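You operate a simulated robot arm through the tools that you are given. There is no shell and no other tool.

The job below is to be done with a simulated robot arm. You get a single attempt, and the scene is never put back.

Task
Put things in order on the top of the small goods bench. At the end: the red dauber stands where the red strap roll stood; the silver round stop from the top of the small goods bench is on the beige small carton (marked "A 7 cm"); the blue dauber stands on top of the silver gauge block; the red strap roll from the top of the small goods bench stands on top of the gold brass spacer; whatever was shut is shut again. Leave all else as you found it, and nothing knocked over.
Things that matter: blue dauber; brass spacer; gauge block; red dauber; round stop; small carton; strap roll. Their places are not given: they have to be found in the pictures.

Only the result counts: the job must be done as asked and must still hold three seconds after the hand-in. Knocking over, shifting, dropping, spilling or breaking anything else fails it.

Robot
A 6-joint arm with a two-finger parallel gripper, fixed in place. Base frame: the origin is at the foot of the arm, x ahead of it, y to its left, z up; the work surface is at about z = 0. Readings come in mm, degrees, newtons and seconds.
With the tool pointing down near the work surface it reaches from about 180 to 460 mm from the base axis. Its first joint turns from -70.0 to 70.0 degrees. Payload 1.9 kg.
Tool frame: the origin (TCP) lies between the finger pads and is the grasp point; the fingertips stand 23 mm ahead of it; z points along the fingers, y is the line along which they close. The gripper opens to 94 mm. The fingers are 38 mm wide and 10 mm thick; the gripper's body (54 by 96 mm) begins 39 mm behind the TCP.
Orientation is that of the tool frame in the base frame, as a unit quaternion [w, x, y, z]. With the fingers straight down and closing along the base's y, the tool's x points along the base's -x, its y along +y and its z along -z.

Tools
- The arm moves only by the tool send_rows. Its argument "targets" is a list of rows, each a list of 2 entries, a list of its own where there are three numbers: the shift along the base's x, y, z in cm, then the turn, a rotation vector about the base's x, y, z in degrees. In form: [[[dx, dy, dz], [ax, ay, az]], ...]. A call has 1 to 20 rows; each row is the pose to reach, as a shift and turn from the pose commanded when the call began. "grip" is the closure, from 0 (fully open) to 1 (shut), set as the call begins (left out, the last holds). Rows are played at 5 a second. More than 50 mm and 8.6 degrees between two rows, or a gripper value outside its range, and nothing of the call is played. A pose out of reach is approached as far as the arm can. The call stops where the force on the tool passes 40 N (or 10 N more than at its start, if that is more) or the arm is blocked; 0.2 s more then pass. The fingers move at their own pace (about 108 mm/s each) and stop on an object; they squeeze with about 24 N. The grip force told is the motor's: it shows also when the fingers shut on nothing. Time passes only in rows, and 0.2 s behind the last, so rows that repeat a pose let the fingers close. It gives the time, the measured TCP pose, the force on the tool (base axes), the opening and the grip force at its end, in the units of the frame above (readings bear some noise), with the torque about the TCP (base axes, N m) and any sound that the robot's microphone picked up.
- Cameras (640 x 400 px; columns grow to the right, rows downward): "scene" is fixed at [50.7, 303.1, 442.6]; the picture's right is [-0.84, -0.55, 0.00], its down [-0.23, 0.35, -0.91] and it looks along [0.50, -0.76, -0.41] (base axes); focal length 240 px, centre (320, 200). "wrist" rides on the gripper at [86, 16, -74] in the tool frame; the picture's right is [-0.18, 0.98, 0.00], its down [-0.58, -0.11, -0.81] and it looks along [-0.79, -0.15, 0.59] (tool axes); focal length 243 px, centre (320, 200).
- capture(camera): a new picture of that camera. The clock stands still meanwhile.
- probe_pixels(camera, pixels): for up to 12 pixels [column, row] of the newest picture of that camera ("zoom" is the newest enlarged one), the place [x, y, z] in the base frame of the surface seen there, good to about 2 mm. The clock stands still meanwhile.
- close_up(camera, box): a new picture of the part [left, top, right, bottom] of that camera's present view, enlarged. The clock stands still meanwhile.
- job_done(): hands the job in; it is judged then, once.

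Open the gripper and draw the arm clear of the work before you hand the job in, unless the task says otherwise.

The tools are called after "Request:" as a command line: name --argument value ..., lists and objects as JSON in quotes. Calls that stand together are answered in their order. send_rows: Moves the arm, as the interface text tells. Its arguments: {"type":"object","properties":{"targets":{"type":"array","items":{"type":"array"}},"grip":{"type":"number"}},"required":["targets"]} The other tools are called the same way: capture (camera) takes a picture; probe_pixels (camera, pixels) gives the place of the surface under pixels of a picture; close_up (camera, box) takes an enlarged picture of a part of a camera's view; job_done () hands the job in.

At the start:

```text
time: 0.0
eef_pos: [251.3, -17.6, 330.6]
tcp_rot: [0.0, 0.0, 1.0, 0.0]
wrist_force: [0.3, -0.2, 0.4]
moment: [0.01, 0.02, 0.01]
opening: 94.1
grasp_force: 0.1
```

scene: 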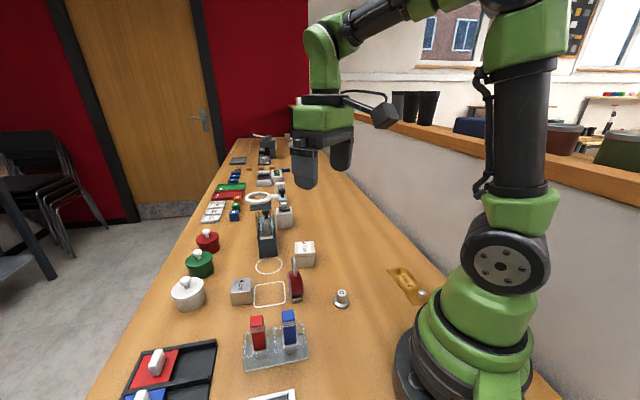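
wrist: 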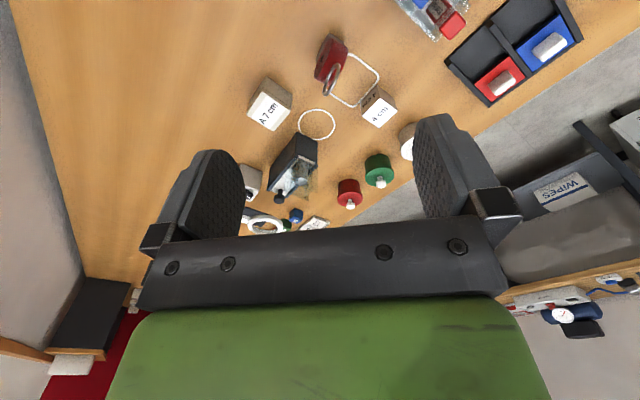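

The first pictures show a crowded bench: daubers in a clear rack near (275,340), cartons near (305,253) and (242,290). I take enlarged views to identify everything.

Request:
close_up --camera "scene" --box '[160, 240, 360, 400]'

Request:
close_up --camera "scene" --box '[180, 130, 330, 250]'

Request:
close_up --camera "wrist" --box '[200, 0, 600, 250]'

```text
2.50 times, centred on (260, 320) of scene
```

zoom: 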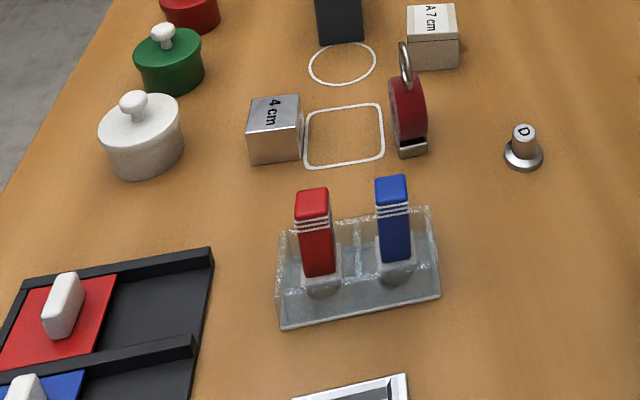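

```text
3.33 times, centred on (255, 190) of scene
```

zoom: 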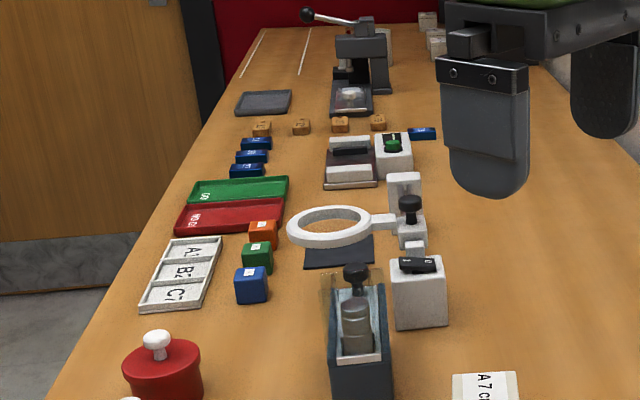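

```text
1.60 times, centred on (400, 125) of wrist
```

zoom: 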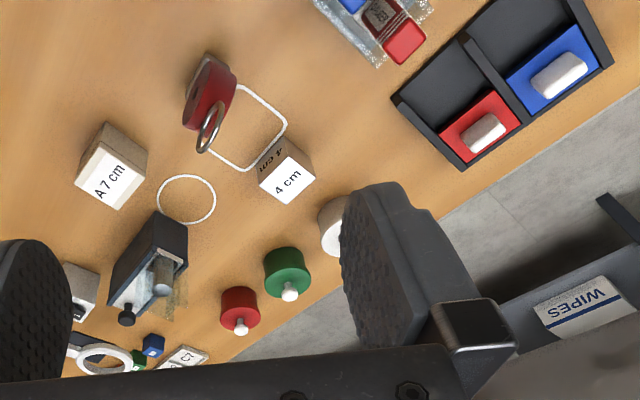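

I see a "4 cm" silver block, an "A 7 cm" carton, a red thing with a ring, a dark box with a clear part, and pots. I enlarge each further to identify them.

Request:
close_up --camera "scene" --box '[220, 190, 330, 260]'

Request:
close_up --camera "scene" --box '[220, 240, 330, 310]'

Request:
close_up --camera "scene" --box '[320, 250, 440, 325]'

Request:
close_up --camera "scene" --box '[160, 220, 250, 320]'

Request:
close_up --camera "scene" --box '[220, 120, 330, 190]'

Request:
close_up --camera "scene" --box '[100, 300, 320, 400]'

Request:
close_up --camera "scene" --box '[440, 0, 640, 200]'

```text
5.71 times, centred on (275, 225) of scene
```

zoom: 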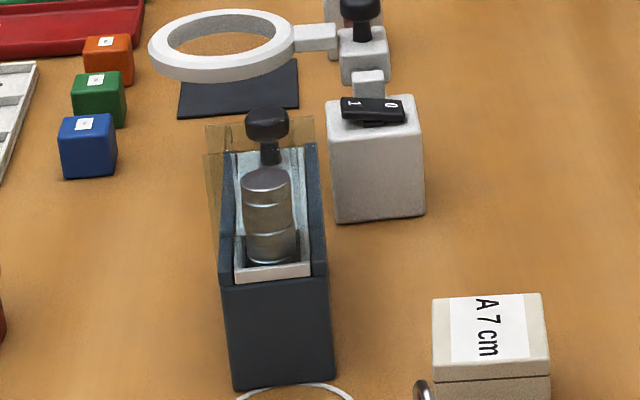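

```text
5.71 times, centred on (275, 275) of scene
```

zoom: 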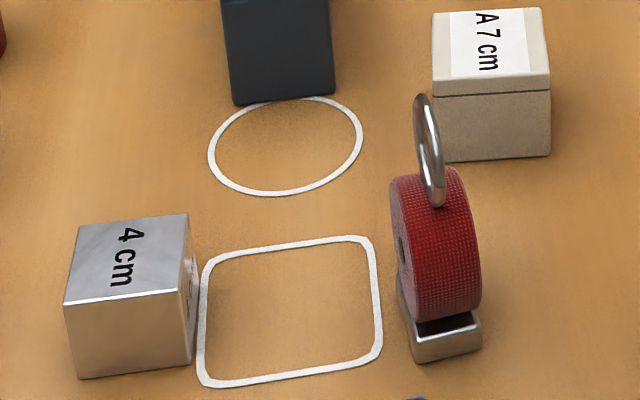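

```text
5.33 times, centred on (380, 288) of scene
```

zoom: 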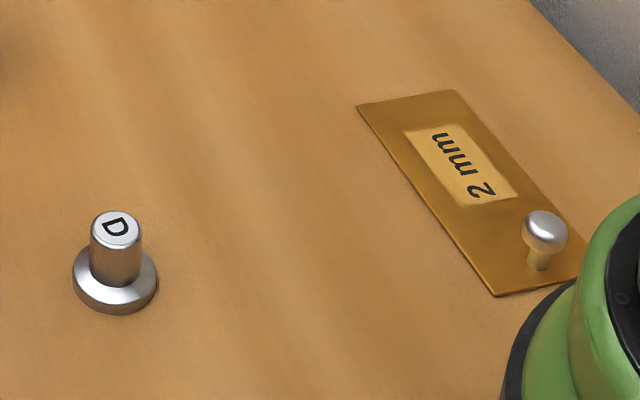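

```text
4.00 times, centred on (205, 270) of scene
```

zoom: 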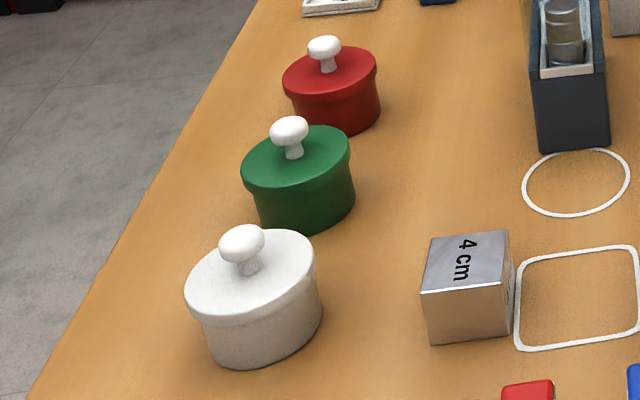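

```text
5.71 times, centred on (275, 155) of scene
```

zoom: 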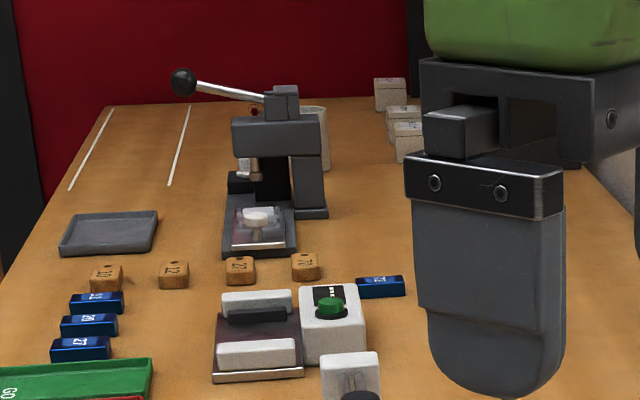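

```text
2.91 times, centred on (210, 350) of scene
```

zoom: 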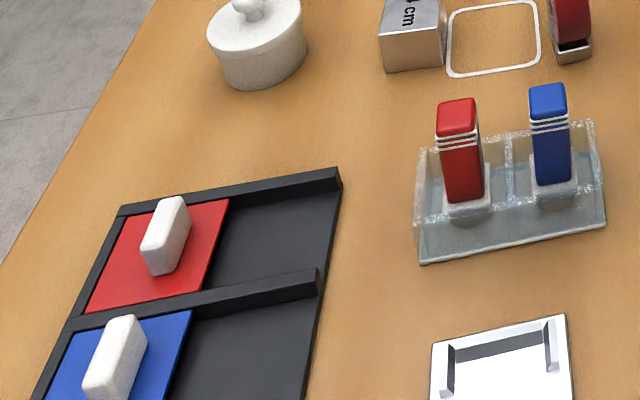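

```text
2.00 times, centred on (540, 100) of scene
```

zoom: 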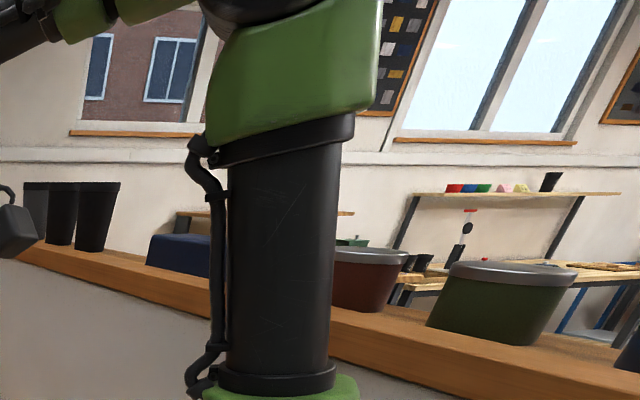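

Identified: strap roll (red, ring on top), round stop ("D" at (341,298)), gauge block ("4 cm"), brass spacer ("2 mm" plate with knob at (405,285)), carton "A 7 cm", daubers in the clear rack. I enlarge the strap roll/block region first and probe it.

Request:
close_up --camera "scene" --box '[220, 240, 330, 310]'

Request:
probe_pixels --camera "zoom" --pixels '[[430, 150], [455, 180], [455, 250], [455, 315], [445, 345], [412, 340], [480, 335], [400, 250], [424, 105], [130, 255], [70, 300], [187, 290]]'

Request:
probe_pixels --camera "zoom" --pixels '[[80, 230], [185, 218], [80, 372], [192, 355], [436, 20], [540, 12], [546, 70], [437, 78], [490, 45], [500, 150], [545, 150], [460, 158]]'

Request:
close_up --camera "scene" --box '[320, 250, 440, 325]'

Request:
probe_pixels --camera "zoom" --pixels '[[363, 105], [453, 93], [497, 293], [575, 282], [545, 222], [540, 262], [450, 165], [117, 230], [115, 270], [115, 300], [80, 265], [152, 265]]'

Request:
close_up --camera "scene" --box '[225, 300, 325, 380]'

```text
5.71 times, centred on (275, 275) of scene
```

zoom: 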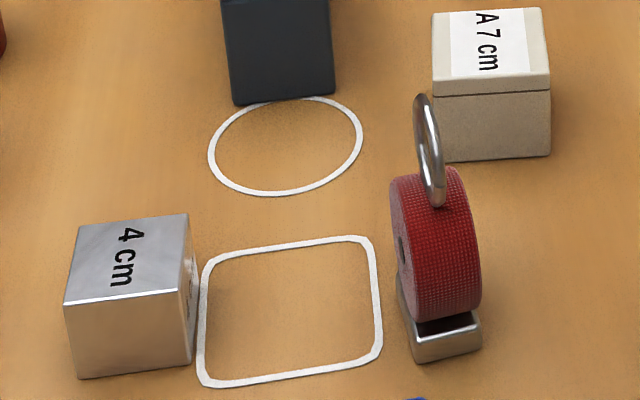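

```text
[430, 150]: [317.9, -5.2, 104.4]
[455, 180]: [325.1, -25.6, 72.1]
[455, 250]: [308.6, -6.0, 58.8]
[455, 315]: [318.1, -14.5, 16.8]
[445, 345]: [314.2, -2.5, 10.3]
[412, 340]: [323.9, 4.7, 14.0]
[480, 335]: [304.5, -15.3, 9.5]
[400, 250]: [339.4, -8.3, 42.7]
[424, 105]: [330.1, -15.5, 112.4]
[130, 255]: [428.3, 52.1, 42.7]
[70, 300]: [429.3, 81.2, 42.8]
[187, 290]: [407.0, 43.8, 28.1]
```

```text
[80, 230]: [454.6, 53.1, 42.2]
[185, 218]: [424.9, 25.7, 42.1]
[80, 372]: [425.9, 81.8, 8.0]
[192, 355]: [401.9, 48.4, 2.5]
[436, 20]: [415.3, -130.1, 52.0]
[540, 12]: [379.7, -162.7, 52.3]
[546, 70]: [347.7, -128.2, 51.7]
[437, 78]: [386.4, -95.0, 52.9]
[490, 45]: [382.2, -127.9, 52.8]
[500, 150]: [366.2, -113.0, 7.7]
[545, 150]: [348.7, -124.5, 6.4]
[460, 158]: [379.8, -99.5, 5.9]
```

```text
5.33 times, centred on (380, 288) of scene
```

zoom: 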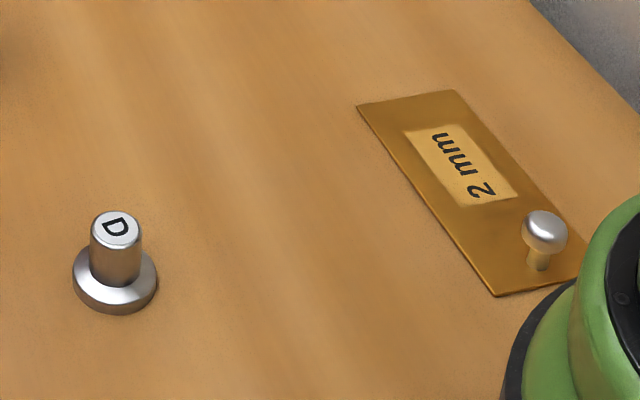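

```text
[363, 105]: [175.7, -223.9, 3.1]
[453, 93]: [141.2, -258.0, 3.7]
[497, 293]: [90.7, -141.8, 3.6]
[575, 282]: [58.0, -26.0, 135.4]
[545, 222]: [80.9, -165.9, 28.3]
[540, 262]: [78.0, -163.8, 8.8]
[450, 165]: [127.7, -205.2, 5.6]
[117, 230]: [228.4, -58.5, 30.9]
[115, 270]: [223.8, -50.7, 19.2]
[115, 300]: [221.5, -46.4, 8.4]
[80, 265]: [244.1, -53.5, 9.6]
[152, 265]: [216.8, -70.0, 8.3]
```

```text
5.00 times, centred on (275, 340) of scene
```

zoom: 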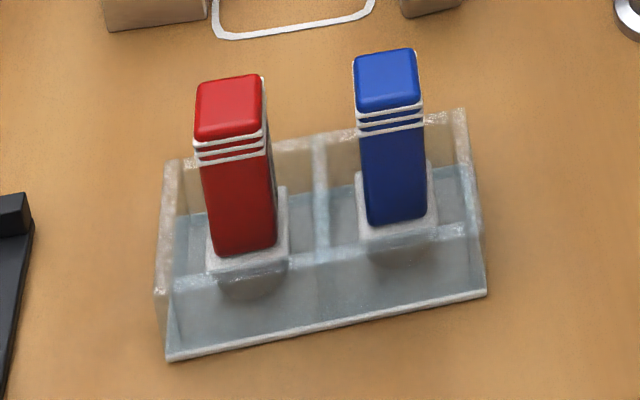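

The scene probes give rough positions (strap roll ≈(317,-8), round stop ≈(226,-57), plate from (176,-224) to (74,-159)). I now probe the daubers in this zoom and enlarge the wrist view of the strap roll.

Request:
probe_pixels --camera "zoom" --pixels '[[230, 105], [200, 90], [262, 80], [203, 135], [263, 130], [235, 220], [388, 80], [358, 60], [415, 55], [362, 105], [420, 100], [392, 190]]'

Request:
probe_pixels --camera "zoom" --pixels '[[172, 357], [485, 293], [172, 170], [460, 115], [320, 140], [320, 320], [250, 262], [215, 255], [285, 235], [360, 228], [433, 210], [395, 235]]'

Request:
close_up --camera "wrist" --box '[280, 20, 400, 110]'

Request:
close_up --camera "wrist" --box '[380, 0, 500, 60]'

```text
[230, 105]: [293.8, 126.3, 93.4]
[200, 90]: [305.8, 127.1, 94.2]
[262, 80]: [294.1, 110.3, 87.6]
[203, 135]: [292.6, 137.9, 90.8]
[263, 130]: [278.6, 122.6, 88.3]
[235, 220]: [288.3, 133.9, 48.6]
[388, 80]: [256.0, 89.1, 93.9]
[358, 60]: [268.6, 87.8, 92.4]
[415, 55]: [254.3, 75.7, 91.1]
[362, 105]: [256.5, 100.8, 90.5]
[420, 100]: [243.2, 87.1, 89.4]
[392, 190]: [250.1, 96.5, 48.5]
```

```text
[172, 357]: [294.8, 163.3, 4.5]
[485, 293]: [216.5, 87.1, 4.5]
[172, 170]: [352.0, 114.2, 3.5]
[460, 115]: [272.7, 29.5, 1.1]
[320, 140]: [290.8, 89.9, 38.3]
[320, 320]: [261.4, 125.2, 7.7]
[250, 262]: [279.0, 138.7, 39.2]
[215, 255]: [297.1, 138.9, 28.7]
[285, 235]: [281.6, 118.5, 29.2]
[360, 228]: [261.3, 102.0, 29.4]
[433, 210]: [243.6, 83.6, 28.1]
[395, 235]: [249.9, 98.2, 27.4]
```

```text
4.44 times, centred on (340, 65) of wrist
```

zoom: 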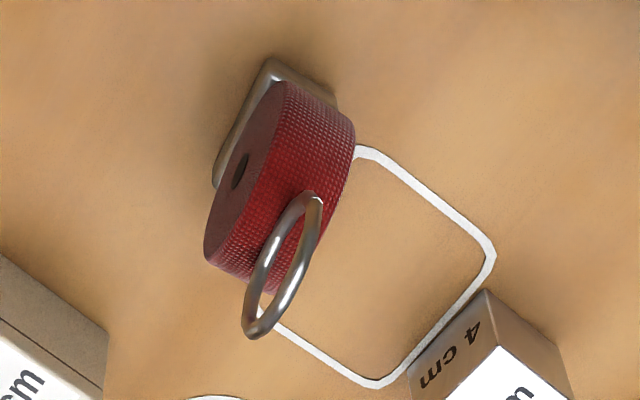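

```text
5.33 times, centred on (440, 30) of wrist
```

zoom: 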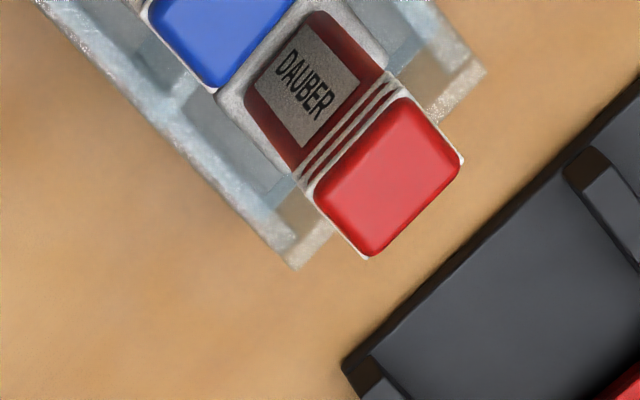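

Daubers: red ≈(293,124), blue ≈(256,88), tops at ≈92 mm, rack turned about 45°. Next I probe the strap roll's foot, disc and ring in an enlarged wrist view and a larger scene zoom.

Request:
close_up --camera "wrist" --box '[280, 20, 400, 110]'

Request:
probe_pixels --camera "zoom" --pixels '[[273, 62], [336, 102], [216, 183], [240, 170], [225, 230], [265, 110], [350, 120], [285, 90], [240, 270], [256, 325], [317, 198], [305, 240]]'

Request:
close_up --camera "scene" --box '[280, 250, 312, 306]'

```text
4.44 times, centred on (340, 65) of wrist
```

zoom: 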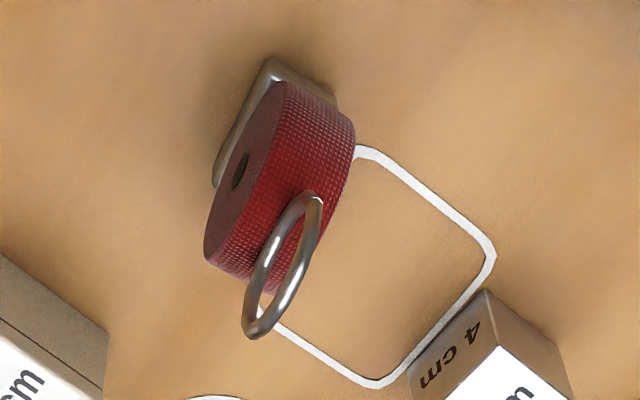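

```text
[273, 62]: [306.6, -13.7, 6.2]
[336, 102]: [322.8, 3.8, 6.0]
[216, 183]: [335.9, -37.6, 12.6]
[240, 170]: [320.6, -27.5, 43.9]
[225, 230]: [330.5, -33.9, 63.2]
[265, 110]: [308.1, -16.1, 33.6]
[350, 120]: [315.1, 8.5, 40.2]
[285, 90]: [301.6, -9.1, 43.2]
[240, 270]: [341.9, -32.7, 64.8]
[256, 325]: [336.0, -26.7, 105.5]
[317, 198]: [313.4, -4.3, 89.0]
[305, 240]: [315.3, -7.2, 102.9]
```

```text
7.14 times, centred on (296, 278) of scene
```

zoom: 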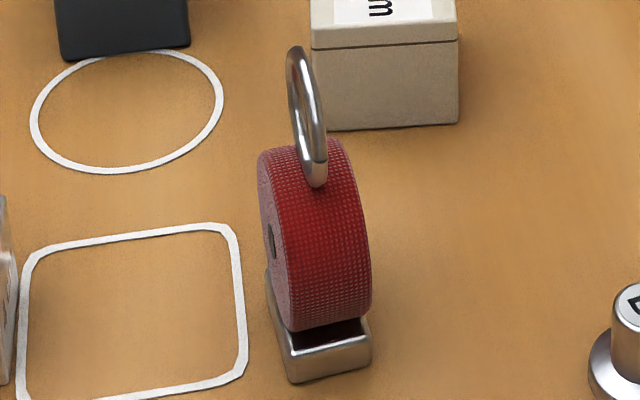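

Strap roll: foot corners (307,-14), (323,4), (336,-38) → centre ≈(327,-16), thickness along (0.7,0.7), ring top ≈113 mm. First the round stop: I move above it at about (228,-59) and look with the wrist camera.

Request:
send_rows --targets '[[[-0.4, -0.7, -3.5], [0, 0, 0]], [[-0.8, -1.4, -7.0], [0, 0, 0]], [[-1.2, -2.1, -10.5], [0, 0, 0]], [[-1.6, -2.8, -14.0], [0, 0, 0]], [[-2.0, -3.5, -17.0], [0, 0, 0]], [[-2.3, -4.1, -20.0], [0, 0, 0]], [[-2.3, -4.1, -20.0], [0, 0, 0]]]' --grip 0

Request:
capture --camera "wrist"

Request:
capture --camera "scene"

```text
time: 1.6
eef_pos: [228.1, -57.9, 131.4]
tcp_rot: [0.0, 0.001, 1.0, 0.001]
wrist_force: [0.1, -0.6, -0.4]
moment: [0.01, -0.03, -0.03]
opening: 93.9
grasp_force: 0.0
```

```text
taken
```

wrist: 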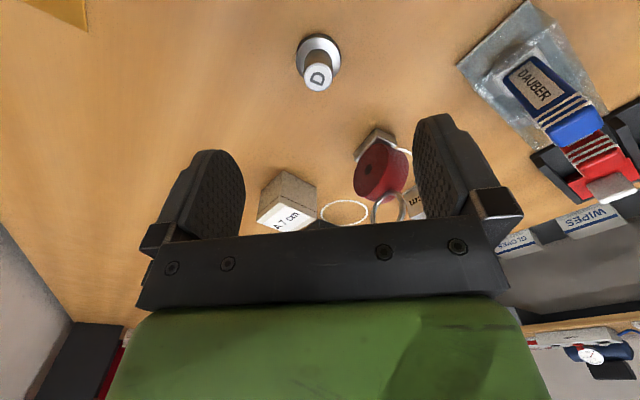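

```text
taken
```

scene: 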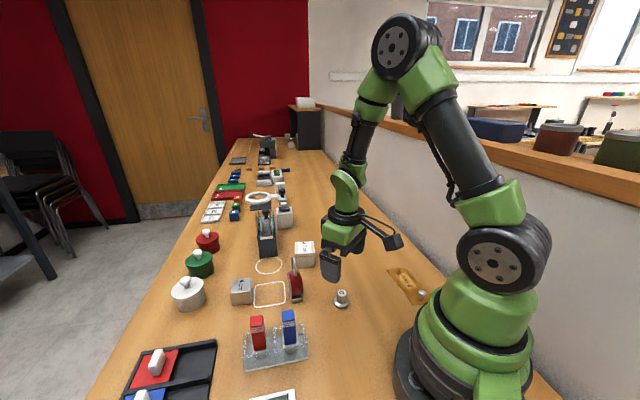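

The stop is visible in the wrist view at about (318,75), directly ahead of the fingers. I enlarge and probe its top and flange.

Request:
close_up --camera "wrist" --box '[280, 20, 360, 100]'

Request:
close_up --camera "scene" --box '[325, 280, 360, 315]'

```text
5.00 times, centred on (320, 60) of wrist
```

zoom: 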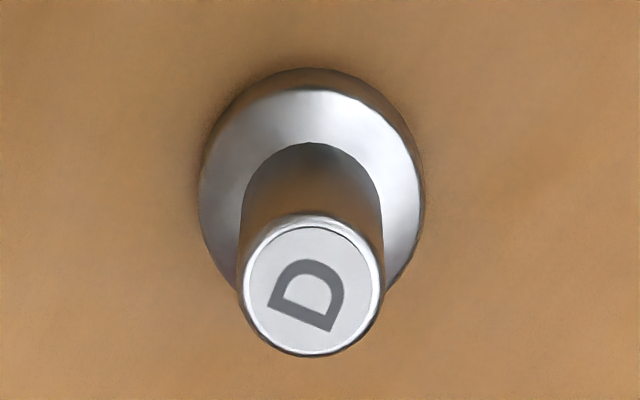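

```text
11.43 times, centred on (342, 298) of scene
```

zoom: 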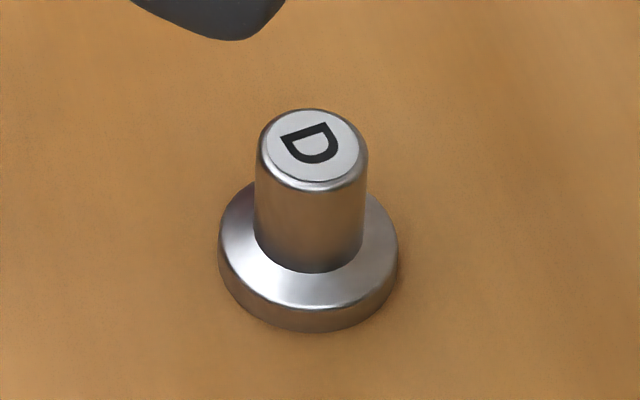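

The scene zoom clearly shows the stop: stem top centre (313,148), flange rim below. I probe those points there.

Request:
probe_pixels --camera "zoom" --pixels '[[313, 115], [313, 150], [313, 182], [262, 150], [363, 150], [313, 230], [313, 290], [313, 325], [222, 250], [395, 250], [240, 205], [380, 205]]'

Request:
close_up --camera "wrist" --box '[280, 20, 360, 100]'

Request:
probe_pixels --camera "zoom" --pixels '[[313, 290], [250, 285], [375, 285], [312, 225], [312, 345], [312, 80], [205, 190], [420, 190], [225, 130], [395, 130]]'

```text
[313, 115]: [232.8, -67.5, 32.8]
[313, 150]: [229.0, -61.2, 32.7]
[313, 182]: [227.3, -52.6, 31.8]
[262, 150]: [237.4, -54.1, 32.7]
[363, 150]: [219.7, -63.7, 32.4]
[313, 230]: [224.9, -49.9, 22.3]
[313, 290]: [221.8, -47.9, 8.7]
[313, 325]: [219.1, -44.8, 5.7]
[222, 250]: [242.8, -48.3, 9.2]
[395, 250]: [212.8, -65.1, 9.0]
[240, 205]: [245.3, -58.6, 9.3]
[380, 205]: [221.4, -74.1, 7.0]
```

```text
5.00 times, centred on (320, 60) of wrist
```

zoom: 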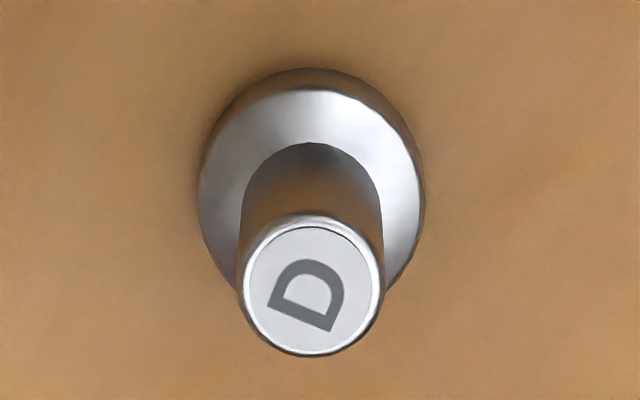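

```text
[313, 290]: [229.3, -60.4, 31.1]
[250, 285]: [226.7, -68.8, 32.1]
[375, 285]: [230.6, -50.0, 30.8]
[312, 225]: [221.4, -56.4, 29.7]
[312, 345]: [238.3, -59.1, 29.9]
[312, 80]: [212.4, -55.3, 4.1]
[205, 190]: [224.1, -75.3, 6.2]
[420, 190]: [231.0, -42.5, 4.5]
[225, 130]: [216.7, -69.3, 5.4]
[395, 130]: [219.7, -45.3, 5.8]
```

Stop centre ≈(229,-59.5), stem ø≈18, top ≈31, flange top ≈8. I descend so the fingertips end at about z=11 around the stem, stopping a bit above first.

Request:
send_rows --targets '[[[0.05, -0.07, -2.5], [0, 0, 0]], [[0.12, -0.15, -5.0], [0, 0, 0]], [[0.12, -0.15, -7.0], [0, 0, 0]], [[0.12, -0.15, -7.0], [0, 0, 0]]]' --grip 0

Request:
capture --camera "wrist"

Request:
close_up --camera "scene" --box '[290, 230, 410, 320]'

```text
time: 2.6
eef_pos: [228.8, -61.4, 60.7]
tcp_rot: [0.001, 0.0, 1.0, 0.001]
wrist_force: [0.5, 0.1, -0.1]
moment: [0.02, 0.0, 0.05]
opening: 93.9
grasp_force: 0.1
```

```text
taken
```

wrist: 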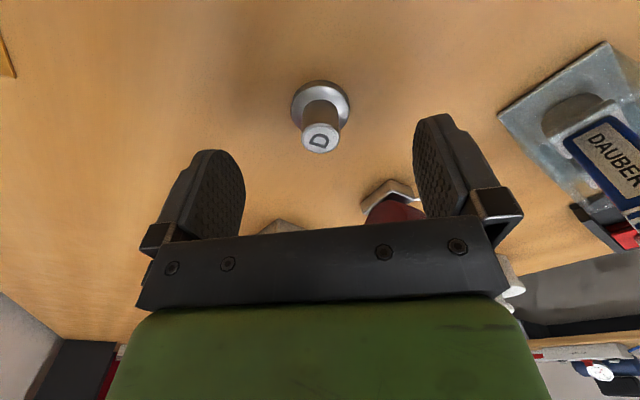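

```text
4.44 times, centred on (350, 275) of scene
```

zoom: 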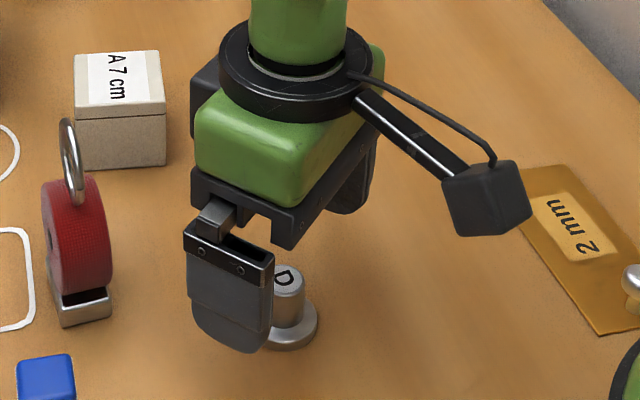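

The stop sits at column ≈320 between the fingers, well centred. I descend 26.5 mm more and close on the stem.

Request:
send_rows --targets '[[[0.05, 0.05, -1.0], [0, 0, 0]], [[0.05, 0.05, -2.0], [0, 0, 0]], [[0.05, 0.05, -2.6], [0, 0, 0]], [[0.05, 0.05, -2.6], [0, 0, 0]]]'

Request:
send_rows --targets '[[[0, 0, 0], [0, 0, 0]], [[0, 0, 0], [0, 0, 0]], [[0, 0, 0], [0, 0, 0]], [[0, 0, 0], [0, 0, 0]]]' --grip 1

Request:
close_up --camera "scene" --box '[290, 250, 390, 325]'

Request:
capture --camera "wrist"

```text
time: 3.6
eef_pos: [230.2, -60.9, 34.5]
tcp_rot: [0.0, 0.0, 1.0, 0.0]
wrist_force: [-0.2, 0.3, -0.2]
moment: [-0.02, 0.0, 0.03]
opening: 94.2
grasp_force: 0.0
```

```text
time: 4.6
eef_pos: [230.9, -59.6, 34.6]
tcp_rot: [0.001, 0.0, 1.0, 0.001]
wrist_force: [0.0, 1.1, -0.6]
moment: [0.04, 0.02, 0.02]
opening: 21.1
grasp_force: 24.1
```

```text
5.33 times, centred on (340, 288) of scene
```

zoom: 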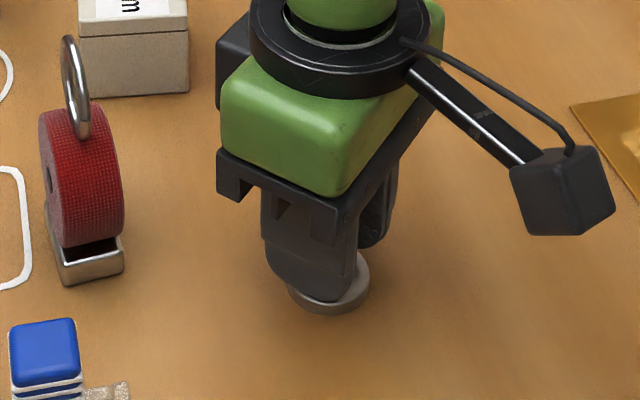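

```text
taken
```

wrist: 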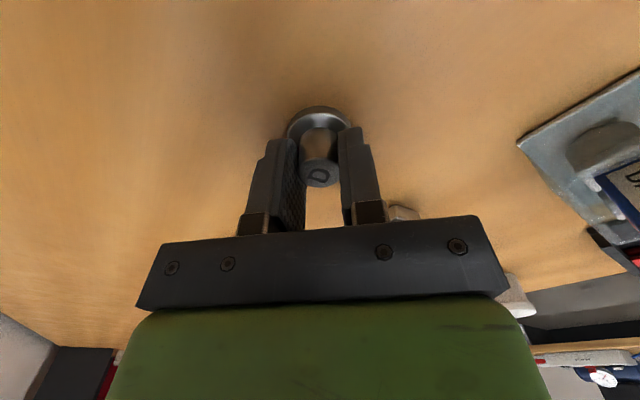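

The stem is held (opening 21.1 mm, 24 N). I lift straight up to check the hold before carrying it.

Request:
send_rows --targets '[[[0, 0, 1.5], [0, 0, 0]], [[0, 0, 4.0], [0, 0, 0]], [[0, 0, 7.0], [0, 0, 0]], [[0, 0, 11.0], [0, 0, 0]], [[0, 0, 11.0], [0, 0, 0]]]'

Request:
capture --camera "wrist"

```text
time: 5.8
eef_pos: [229.3, -60.0, 144.0]
tcp_rot: [0.0, 0.0, 1.0, -0.001]
wrist_force: [-1.4, 1.1, -2.1]
moment: [0.01, 0.0, 0.02]
opening: 20.7
grasp_force: 23.9
```

```text
taken
```

wrist: 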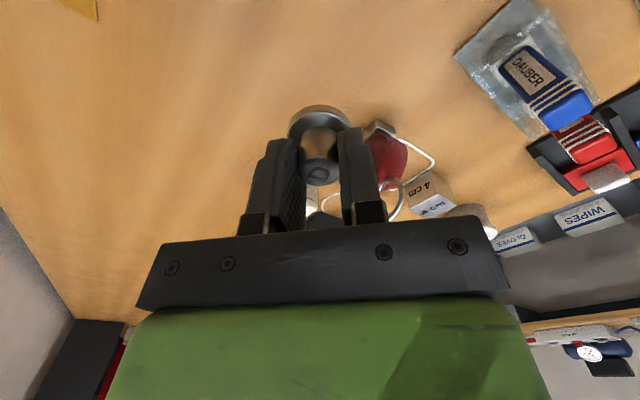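

Held well at z≈144. I carry it over the carton centre (≈(382,-129)) at this height.

Request:
send_rows --targets '[[[2.5, -1.15, 0.5], [0, 0, 0]], [[5.1, -2.3, 0.5], [0, 0, 0]], [[7.7, -3.45, 0.5], [0, 0, 0]], [[10.3, -4.6, 0.5], [0, 0, 0]], [[12.9, -5.75, 0.5], [0, 0, 0]], [[15.3, -6.9, 0.5], [0, 0, 0]], [[15.3, -6.9, 0.5], [0, 0, 0]]]'

Request:
capture --camera "wrist"

Request:
close_up --camera "scene" --box '[260, 190, 380, 280]'

```text
time: 7.4
eef_pos: [382.3, -128.3, 149.2]
tcp_rot: [0.0, 0.0, 1.0, 0.0]
wrist_force: [0.4, -0.5, -0.6]
moment: [-0.04, 0.02, -0.01]
opening: 20.9
grasp_force: 24.1
```

```text
taken
```

wrist: 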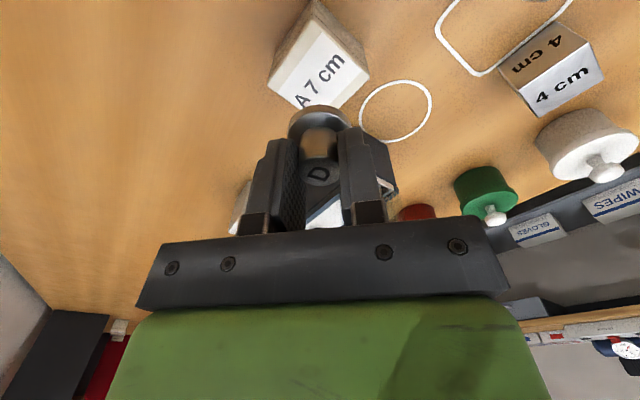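

```text
4.44 times, centred on (320, 235) of scene
```

zoom: 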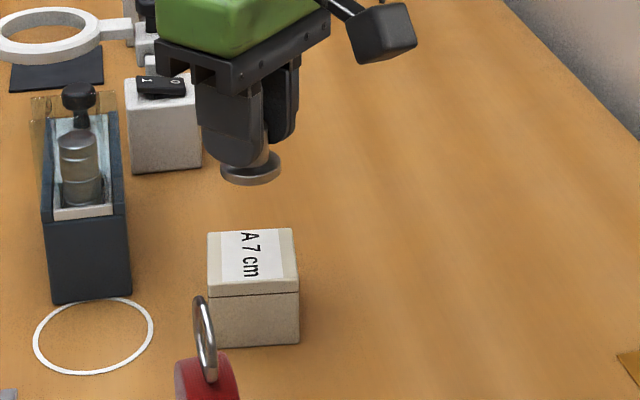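

The stop is above the carton; before descending I probe the carton's top face and neighbours (switch box at (165,120), dark fixture at (80,95)) in this zoom.

Request:
probe_pixels --camera "zoom" --pixels '[[210, 234], [292, 230], [299, 290], [210, 296], [252, 262], [165, 85], [165, 140], [78, 92], [80, 150], [90, 260], [135, 150], [199, 160]]'

Request:
close_up --camera "wrist" --box '[250, 0, 390, 120]'

Request:
probe_pixels --camera "zoom" --pixels '[[302, 110], [130, 340], [395, 315], [280, 200], [240, 300]]'

```text
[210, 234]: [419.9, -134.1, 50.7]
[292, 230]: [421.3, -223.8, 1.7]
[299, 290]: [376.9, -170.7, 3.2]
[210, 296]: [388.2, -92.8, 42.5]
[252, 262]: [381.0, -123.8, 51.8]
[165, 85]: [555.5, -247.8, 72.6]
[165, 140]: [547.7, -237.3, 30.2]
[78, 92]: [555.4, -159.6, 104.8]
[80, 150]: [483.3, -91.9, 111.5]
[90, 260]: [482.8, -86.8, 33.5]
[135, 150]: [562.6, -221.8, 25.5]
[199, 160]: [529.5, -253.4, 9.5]
```

```text
3.33 times, centred on (320, 60) of wrist
```

zoom: 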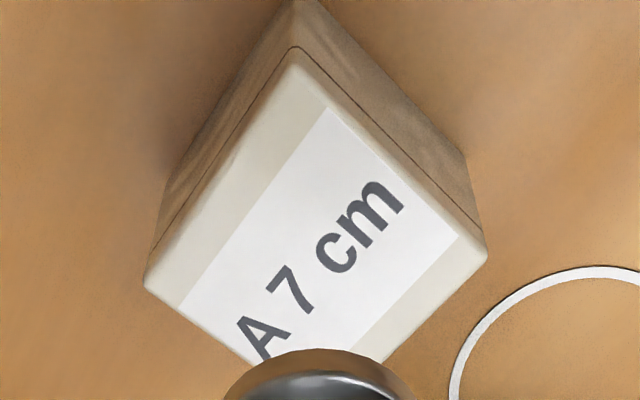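

```text
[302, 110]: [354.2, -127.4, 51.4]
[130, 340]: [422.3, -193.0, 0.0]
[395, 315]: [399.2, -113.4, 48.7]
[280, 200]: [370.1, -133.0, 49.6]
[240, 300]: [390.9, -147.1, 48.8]
```

Carton top is at ≈49–50 mm. I probe its visible top corners in this zoom to fix its centre.

Request:
probe_pixels --camera "zoom" --pixels '[[298, 58], [153, 283], [478, 252], [220, 170], [390, 150], [300, 250]]'

```text
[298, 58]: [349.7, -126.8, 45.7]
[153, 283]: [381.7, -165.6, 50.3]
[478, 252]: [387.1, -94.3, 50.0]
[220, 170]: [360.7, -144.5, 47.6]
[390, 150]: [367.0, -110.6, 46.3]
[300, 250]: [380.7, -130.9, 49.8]
```

Carton centre ≈(383.5,-130), top ≈50. I lower the stop to just above the top (TCP ≈ 88), then creep.

Request:
send_rows --targets '[[[0.05, -0.05, -2.0], [0, 0, 0]], [[0.1, -0.1, -4.0], [0, 0, 0]], [[0.1, -0.1, -5.5], [0, 0, 0]], [[0.1, -0.1, -6.0], [0, 0, 0]], [[0.1, -0.1, -6.0], [0, 0, 0]]]'

Request:
close_up --camera "scene" --box '[280, 220, 340, 265]'

```text
time: 8.6
eef_pos: [384.0, -130.6, 89.0]
tcp_rot: [0.001, 0.0, 1.0, 0.0]
wrist_force: [-1.1, 0.6, -1.0]
moment: [0.04, -0.02, 0.02]
opening: 20.9
grasp_force: 24.4
```

```text
8.89 times, centred on (310, 242) of scene
```

zoom: 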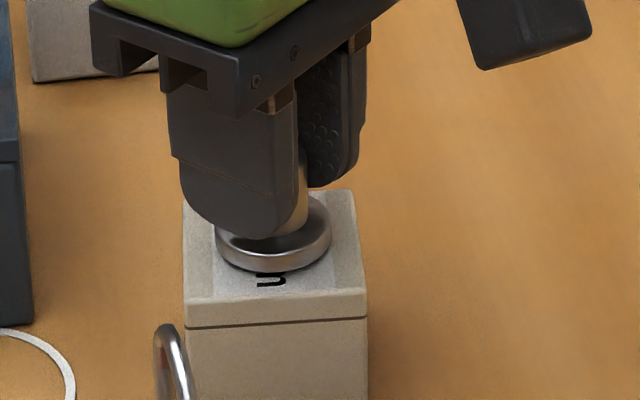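

The flange is just above the carton's top and centred. I creep down in small steps, watching the force.

Request:
send_rows --targets '[[[0, 0, -0.1], [0, 0, 0]], [[0, 0, -0.2], [0, 0, 0]], [[0, 0, -0.3], [0, 0, 0]], [[0, 0, -0.35], [0, 0, 0]]]'

Request:
close_up --camera "scene" --box '[285, 230, 325, 260]'

```text
time: 9.6
eef_pos: [383.7, -129.9, 86.8]
tcp_rot: [0.0, 0.0, 1.0, -0.001]
wrist_force: [-1.9, 1.8, 7.0]
moment: [0.01, 0.11, 0.01]
opening: 20.7
grasp_force: 24.4
```

```text
13.33 times, centred on (305, 245) of scene
```

zoom: 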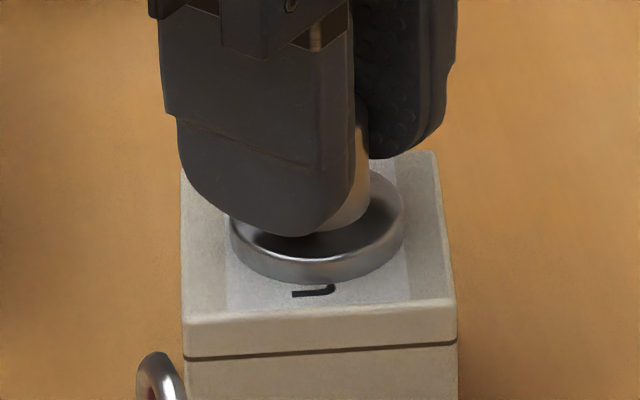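

Contact: +7 N upward at TCP z≈86.8, the flange rests on the carton. I open the fingers.

Request:
send_rows --targets '[[[0, 0, 0], [0, 0, 0]], [[0, 0, 0], [0, 0, 0]], [[0, 0, 0], [0, 0, 0]]]' --grip 0

Request:
send_rows --targets '[[[0, 0, 1.0], [0, 0, 0]], [[0, 0, 3.0], [0, 0, 0]], [[0, 0, 6.0], [0, 0, 0]], [[0, 0, 9.0], [0, 0, 0]], [[0, 0, 9.0], [0, 0, 0]]]'

Request:
close_up --camera "scene" --box '[270, 210, 340, 270]'

Request:
capture --camera "wrist"

```text
time: 10.4
eef_pos: [384.8, -129.2, 86.6]
tcp_rot: [0.001, 0.0, 1.0, 0.0]
wrist_force: [1.0, 0.1, 0.1]
moment: [-0.02, -0.02, 0.02]
opening: 94.0
grasp_force: 0.1
```

```text
time: 11.6
eef_pos: [383.8, -130.5, 176.5]
tcp_rot: [-0.001, 0.0, 1.0, 0.0]
wrist_force: [-0.2, 0.6, -0.4]
moment: [0.0, 0.04, 0.0]
opening: 94.1
grasp_force: 0.1
```

```text
6.67 times, centred on (305, 240) of scene
```

zoom: 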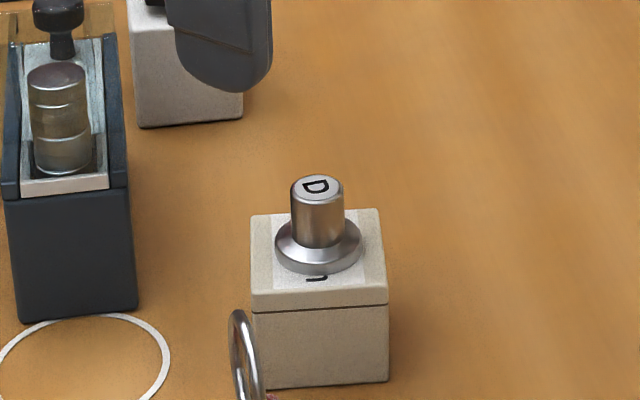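

```text
taken
```

wrist: 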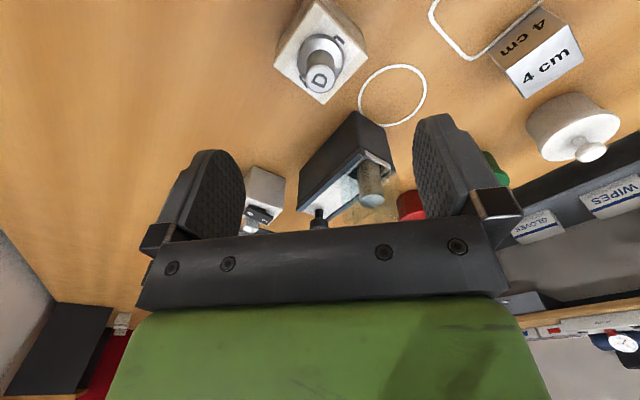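

The stop stands on the carton. Next, the strap roll: I go to above (327,-16) at z≈190 while turning the tool -45° so the fingers close across its thickness.

Request:
send_rows --targets '[[[-0.8, 1.6, 1.0], [0, 0, -6.5]], [[-1.6, 3.2, 1.5], [0, 0, -13]], [[-2.4, 4.9, 1.5], [0, 0, -19.5]], [[-3.2, 6.5, 1.5], [0, 0, -26]], [[-4.1, 8.2, 1.5], [0, 0, -32.5]], [[-4.9, 9.8, 1.5], [0, 0, -39]], [[-5.7, 11.4, 1.5], [0, 0, -45]], [[-5.7, 11.4, 1.5], [0, 0, -45]]]' --grip 0

Request:
capture --camera "wrist"

Request:
close_up --camera "scene" --box '[240, 190, 360, 310]'

```text
time: 13.4
eef_pos: [328.0, -16.5, 191.3]
tcp_rot: [0.0, 0.383, 0.924, -0.001]
wrist_force: [-0.4, 0.0, 0.2]
moment: [-0.01, 0.0, 0.01]
opening: 94.0
grasp_force: 0.0
```

```text
taken
```

wrist: 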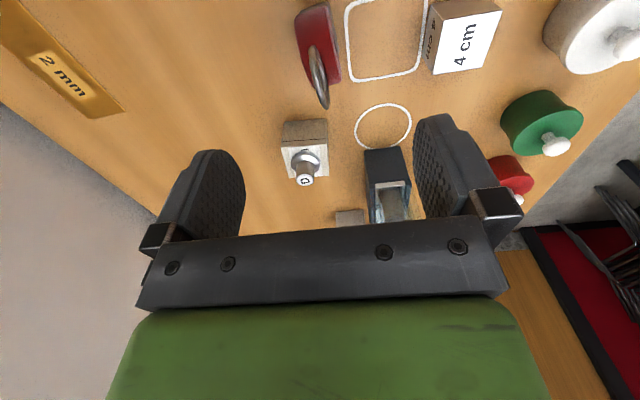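

```text
3.33 times, centred on (300, 250) of scene
```

zoom: 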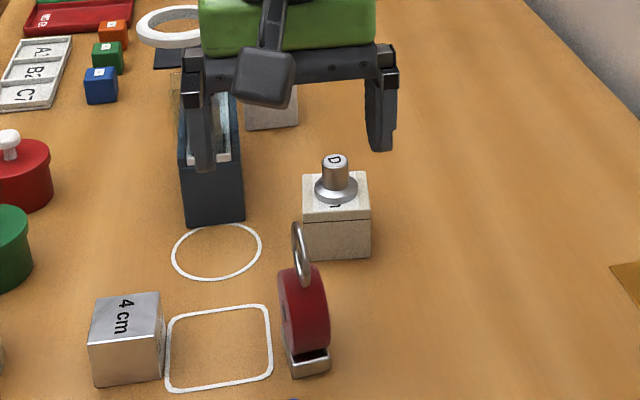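

The strap roll is at column ≈318 in the wrist view, roughly edge-on. I enlarge it and probe disc edges and the ring to get centre, angle and height.

Request:
close_up --camera "wrist" --box '[260, 0, 380, 120]'

Request:
close_up --camera "scene" --box '[275, 255, 315, 305]'

```text
3.33 times, centred on (320, 60) of wrist
```

zoom: 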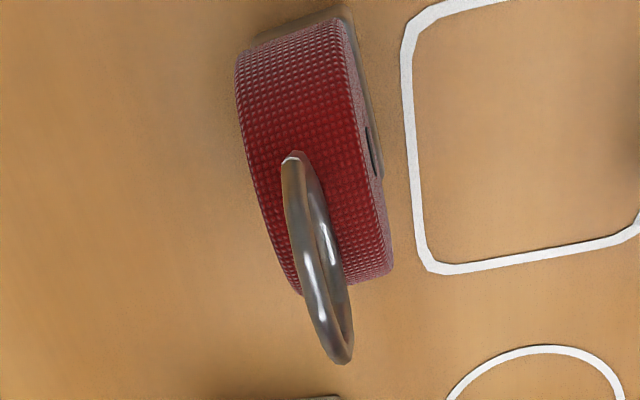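

```text
8.00 times, centred on (295, 280) of scene
```

zoom: 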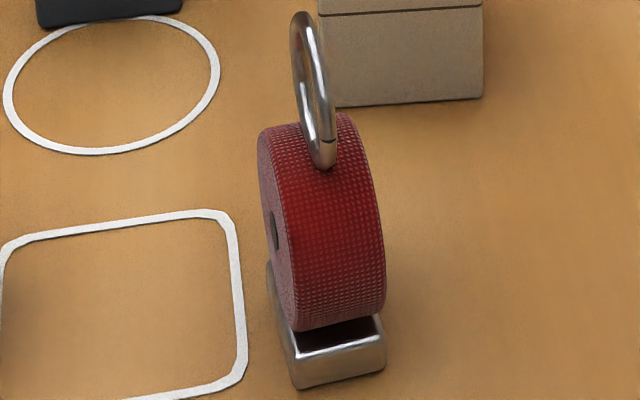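

Request:
probe_pixels --camera "zoom" --pixels '[[290, 260], [378, 260], [270, 150], [372, 150], [308, 135], [345, 118], [325, 165], [300, 14], [296, 60], [295, 365], [384, 350], [340, 230]]'

Request:
close_up --camera "wrist" --box '[260, 0, 380, 120]'

Request:
probe_pixels --camera "zoom" --pixels '[[242, 80], [350, 80], [260, 200], [380, 200], [295, 160], [318, 300], [348, 350], [310, 120], [310, 60], [295, 275], [390, 265], [370, 140]]'

```text
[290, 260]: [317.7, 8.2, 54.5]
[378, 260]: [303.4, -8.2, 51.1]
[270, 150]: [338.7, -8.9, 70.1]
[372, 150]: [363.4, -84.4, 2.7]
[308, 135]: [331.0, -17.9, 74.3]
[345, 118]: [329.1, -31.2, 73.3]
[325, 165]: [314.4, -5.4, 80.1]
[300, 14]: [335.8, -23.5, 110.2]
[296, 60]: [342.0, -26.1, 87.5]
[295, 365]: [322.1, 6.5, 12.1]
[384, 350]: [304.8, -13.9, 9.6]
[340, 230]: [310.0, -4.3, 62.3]
```

```text
3.33 times, centred on (320, 60) of wrist
```

zoom: 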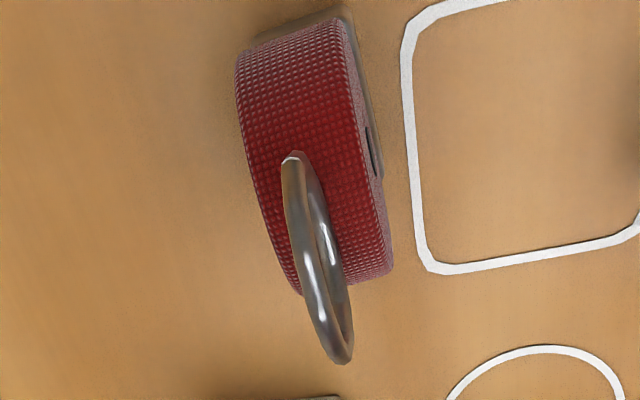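

```text
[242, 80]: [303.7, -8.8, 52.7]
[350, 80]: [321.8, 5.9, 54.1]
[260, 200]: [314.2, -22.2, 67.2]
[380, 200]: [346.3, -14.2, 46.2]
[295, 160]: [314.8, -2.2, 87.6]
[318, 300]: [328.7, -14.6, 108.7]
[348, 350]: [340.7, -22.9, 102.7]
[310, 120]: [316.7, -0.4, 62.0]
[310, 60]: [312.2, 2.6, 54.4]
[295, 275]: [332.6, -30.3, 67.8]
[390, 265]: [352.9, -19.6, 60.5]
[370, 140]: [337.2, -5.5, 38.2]
```

Combining the probes: roll centre ≈(329,-16.5), disc top ≈75, ring top ≈111, axis at ≈49–50° so tool yaw ≈-41°. I correct the yaw by +4° and descend to TCP ≈115 first.

Request:
send_rows --targets '[[[0.05, 0, -1.5], [0, 0, 2]], [[0.1, 0, -3.5], [0, 0, 4]], [[0.1, 0, -5.5], [0, 0, 4]], [[0.1, 0, -7.5], [0, 0, 4]], [[0.1, 0, -7.5], [0, 0, 4]]]' --grip 0

Request:
capture --camera "wrist"

Request:
close_up --camera "scene" --box '[240, 210, 360, 310]'

```text
time: 14.6
eef_pos: [327.7, -16.2, 114.8]
tcp_rot: [0.0, 0.35, 0.937, 0.001]
wrist_force: [0.2, 0.5, 0.3]
moment: [0.0, 0.0, -0.03]
opening: 93.6
grasp_force: 0.2
```

```text
taken
```

wrist: 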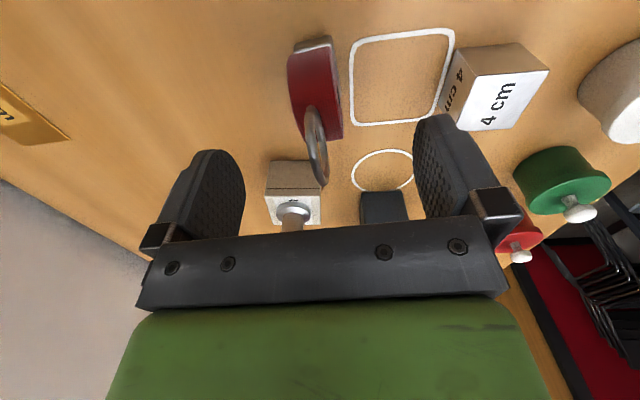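

```text
4.00 times, centred on (300, 260) of scene
```

zoom: 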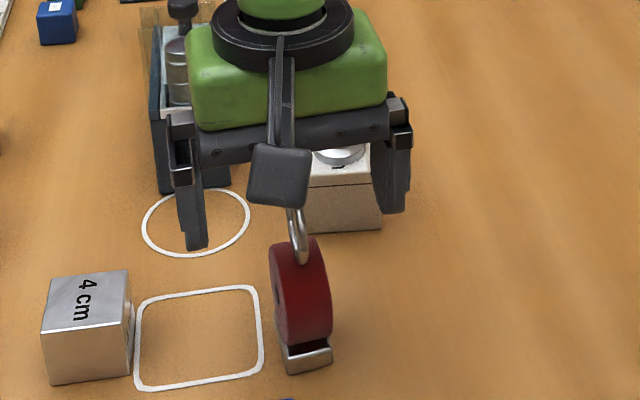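

The roll stays centred (column ≈316) with the ring between the fingers. I descend to TCP ≈79 slowly, leaving the palm just above the ring.

Request:
send_rows --targets '[[[0.05, 0, -1.0], [0, 0, 0]], [[0.05, 0, -2.0], [0, 0, 0]], [[0.05, 0, -2.8], [0, 0, 0]], [[0.05, 0, -3.5], [0, 0, 0]], [[0.05, 0, -3.5], [0, 0, 0]]]' --grip 0

Request:
capture --camera "wrist"

Request:
close_up --camera "scene" --box '[265, 230, 335, 310]'

```text
time: 15.8
eef_pos: [329.0, -15.3, 81.6]
tcp_rot: [0.001, 0.35, 0.937, 0.0]
wrist_force: [-0.3, -0.4, 0.1]
moment: [0.04, -0.03, 0.03]
opening: 94.0
grasp_force: 0.0
```

```text
taken
```

wrist: 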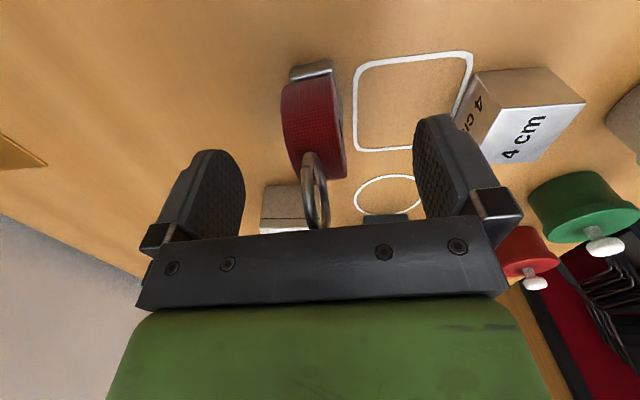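

```text
5.00 times, centred on (300, 270) of scene
```

zoom: 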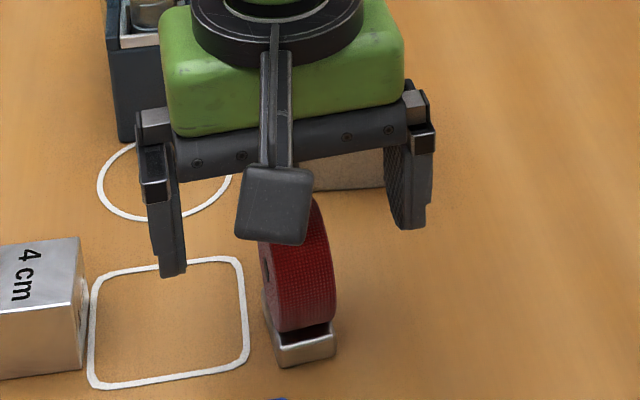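

No contact; the disc sits ≈2 mm toward the left finger. I shift slightly that way, lower 1 mm, and close.

Request:
send_rows --targets '[[[-0.1, -0.12, -0.1], [0, 0, 0]], [[-0.1, -0.12, -0.1], [0, 0, 0]]]' --grip 0

Request:
send_rows --targets '[[[0, 0, 0], [0, 0, 0]], [[0, 0, 0], [0, 0, 0]], [[0, 0, 0], [0, 0, 0]], [[0, 0, 0], [0, 0, 0]]]' --grip 1

Request:
capture --camera "wrist"

Request:
close_up --camera "scene" --box '[265, 230, 335, 310]'

```text
time: 16.4
eef_pos: [327.5, -17.0, 79.2]
tcp_rot: [0.0, 0.35, 0.937, 0.001]
wrist_force: [-0.5, 0.1, 0.3]
moment: [-0.01, 0.02, -0.02]
opening: 94.1
grasp_force: 0.2
```

```text
time: 17.4
eef_pos: [327.2, -16.2, 80.3]
tcp_rot: [0.0, 0.35, 0.937, 0.001]
wrist_force: [0.3, -1.9, 0.9]
moment: [-0.04, -0.07, -0.04]
opening: 25.3
grasp_force: 24.1
```

```text
taken
```

wrist: 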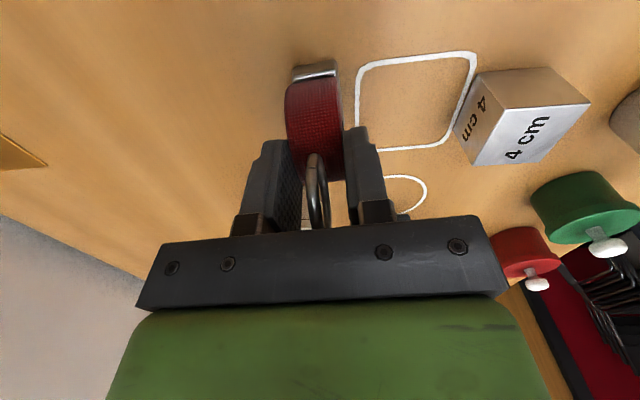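

```text
5.00 times, centred on (300, 270) of scene
```

zoom: 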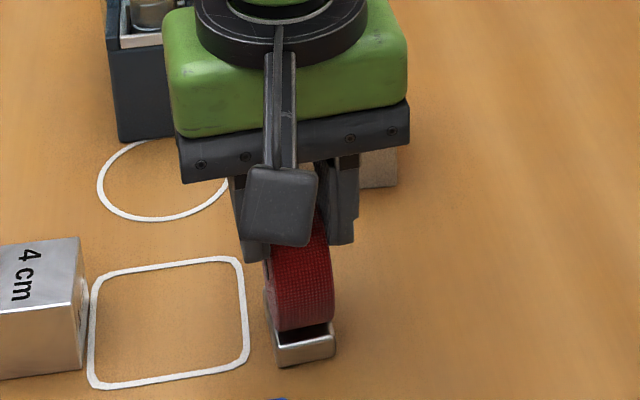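

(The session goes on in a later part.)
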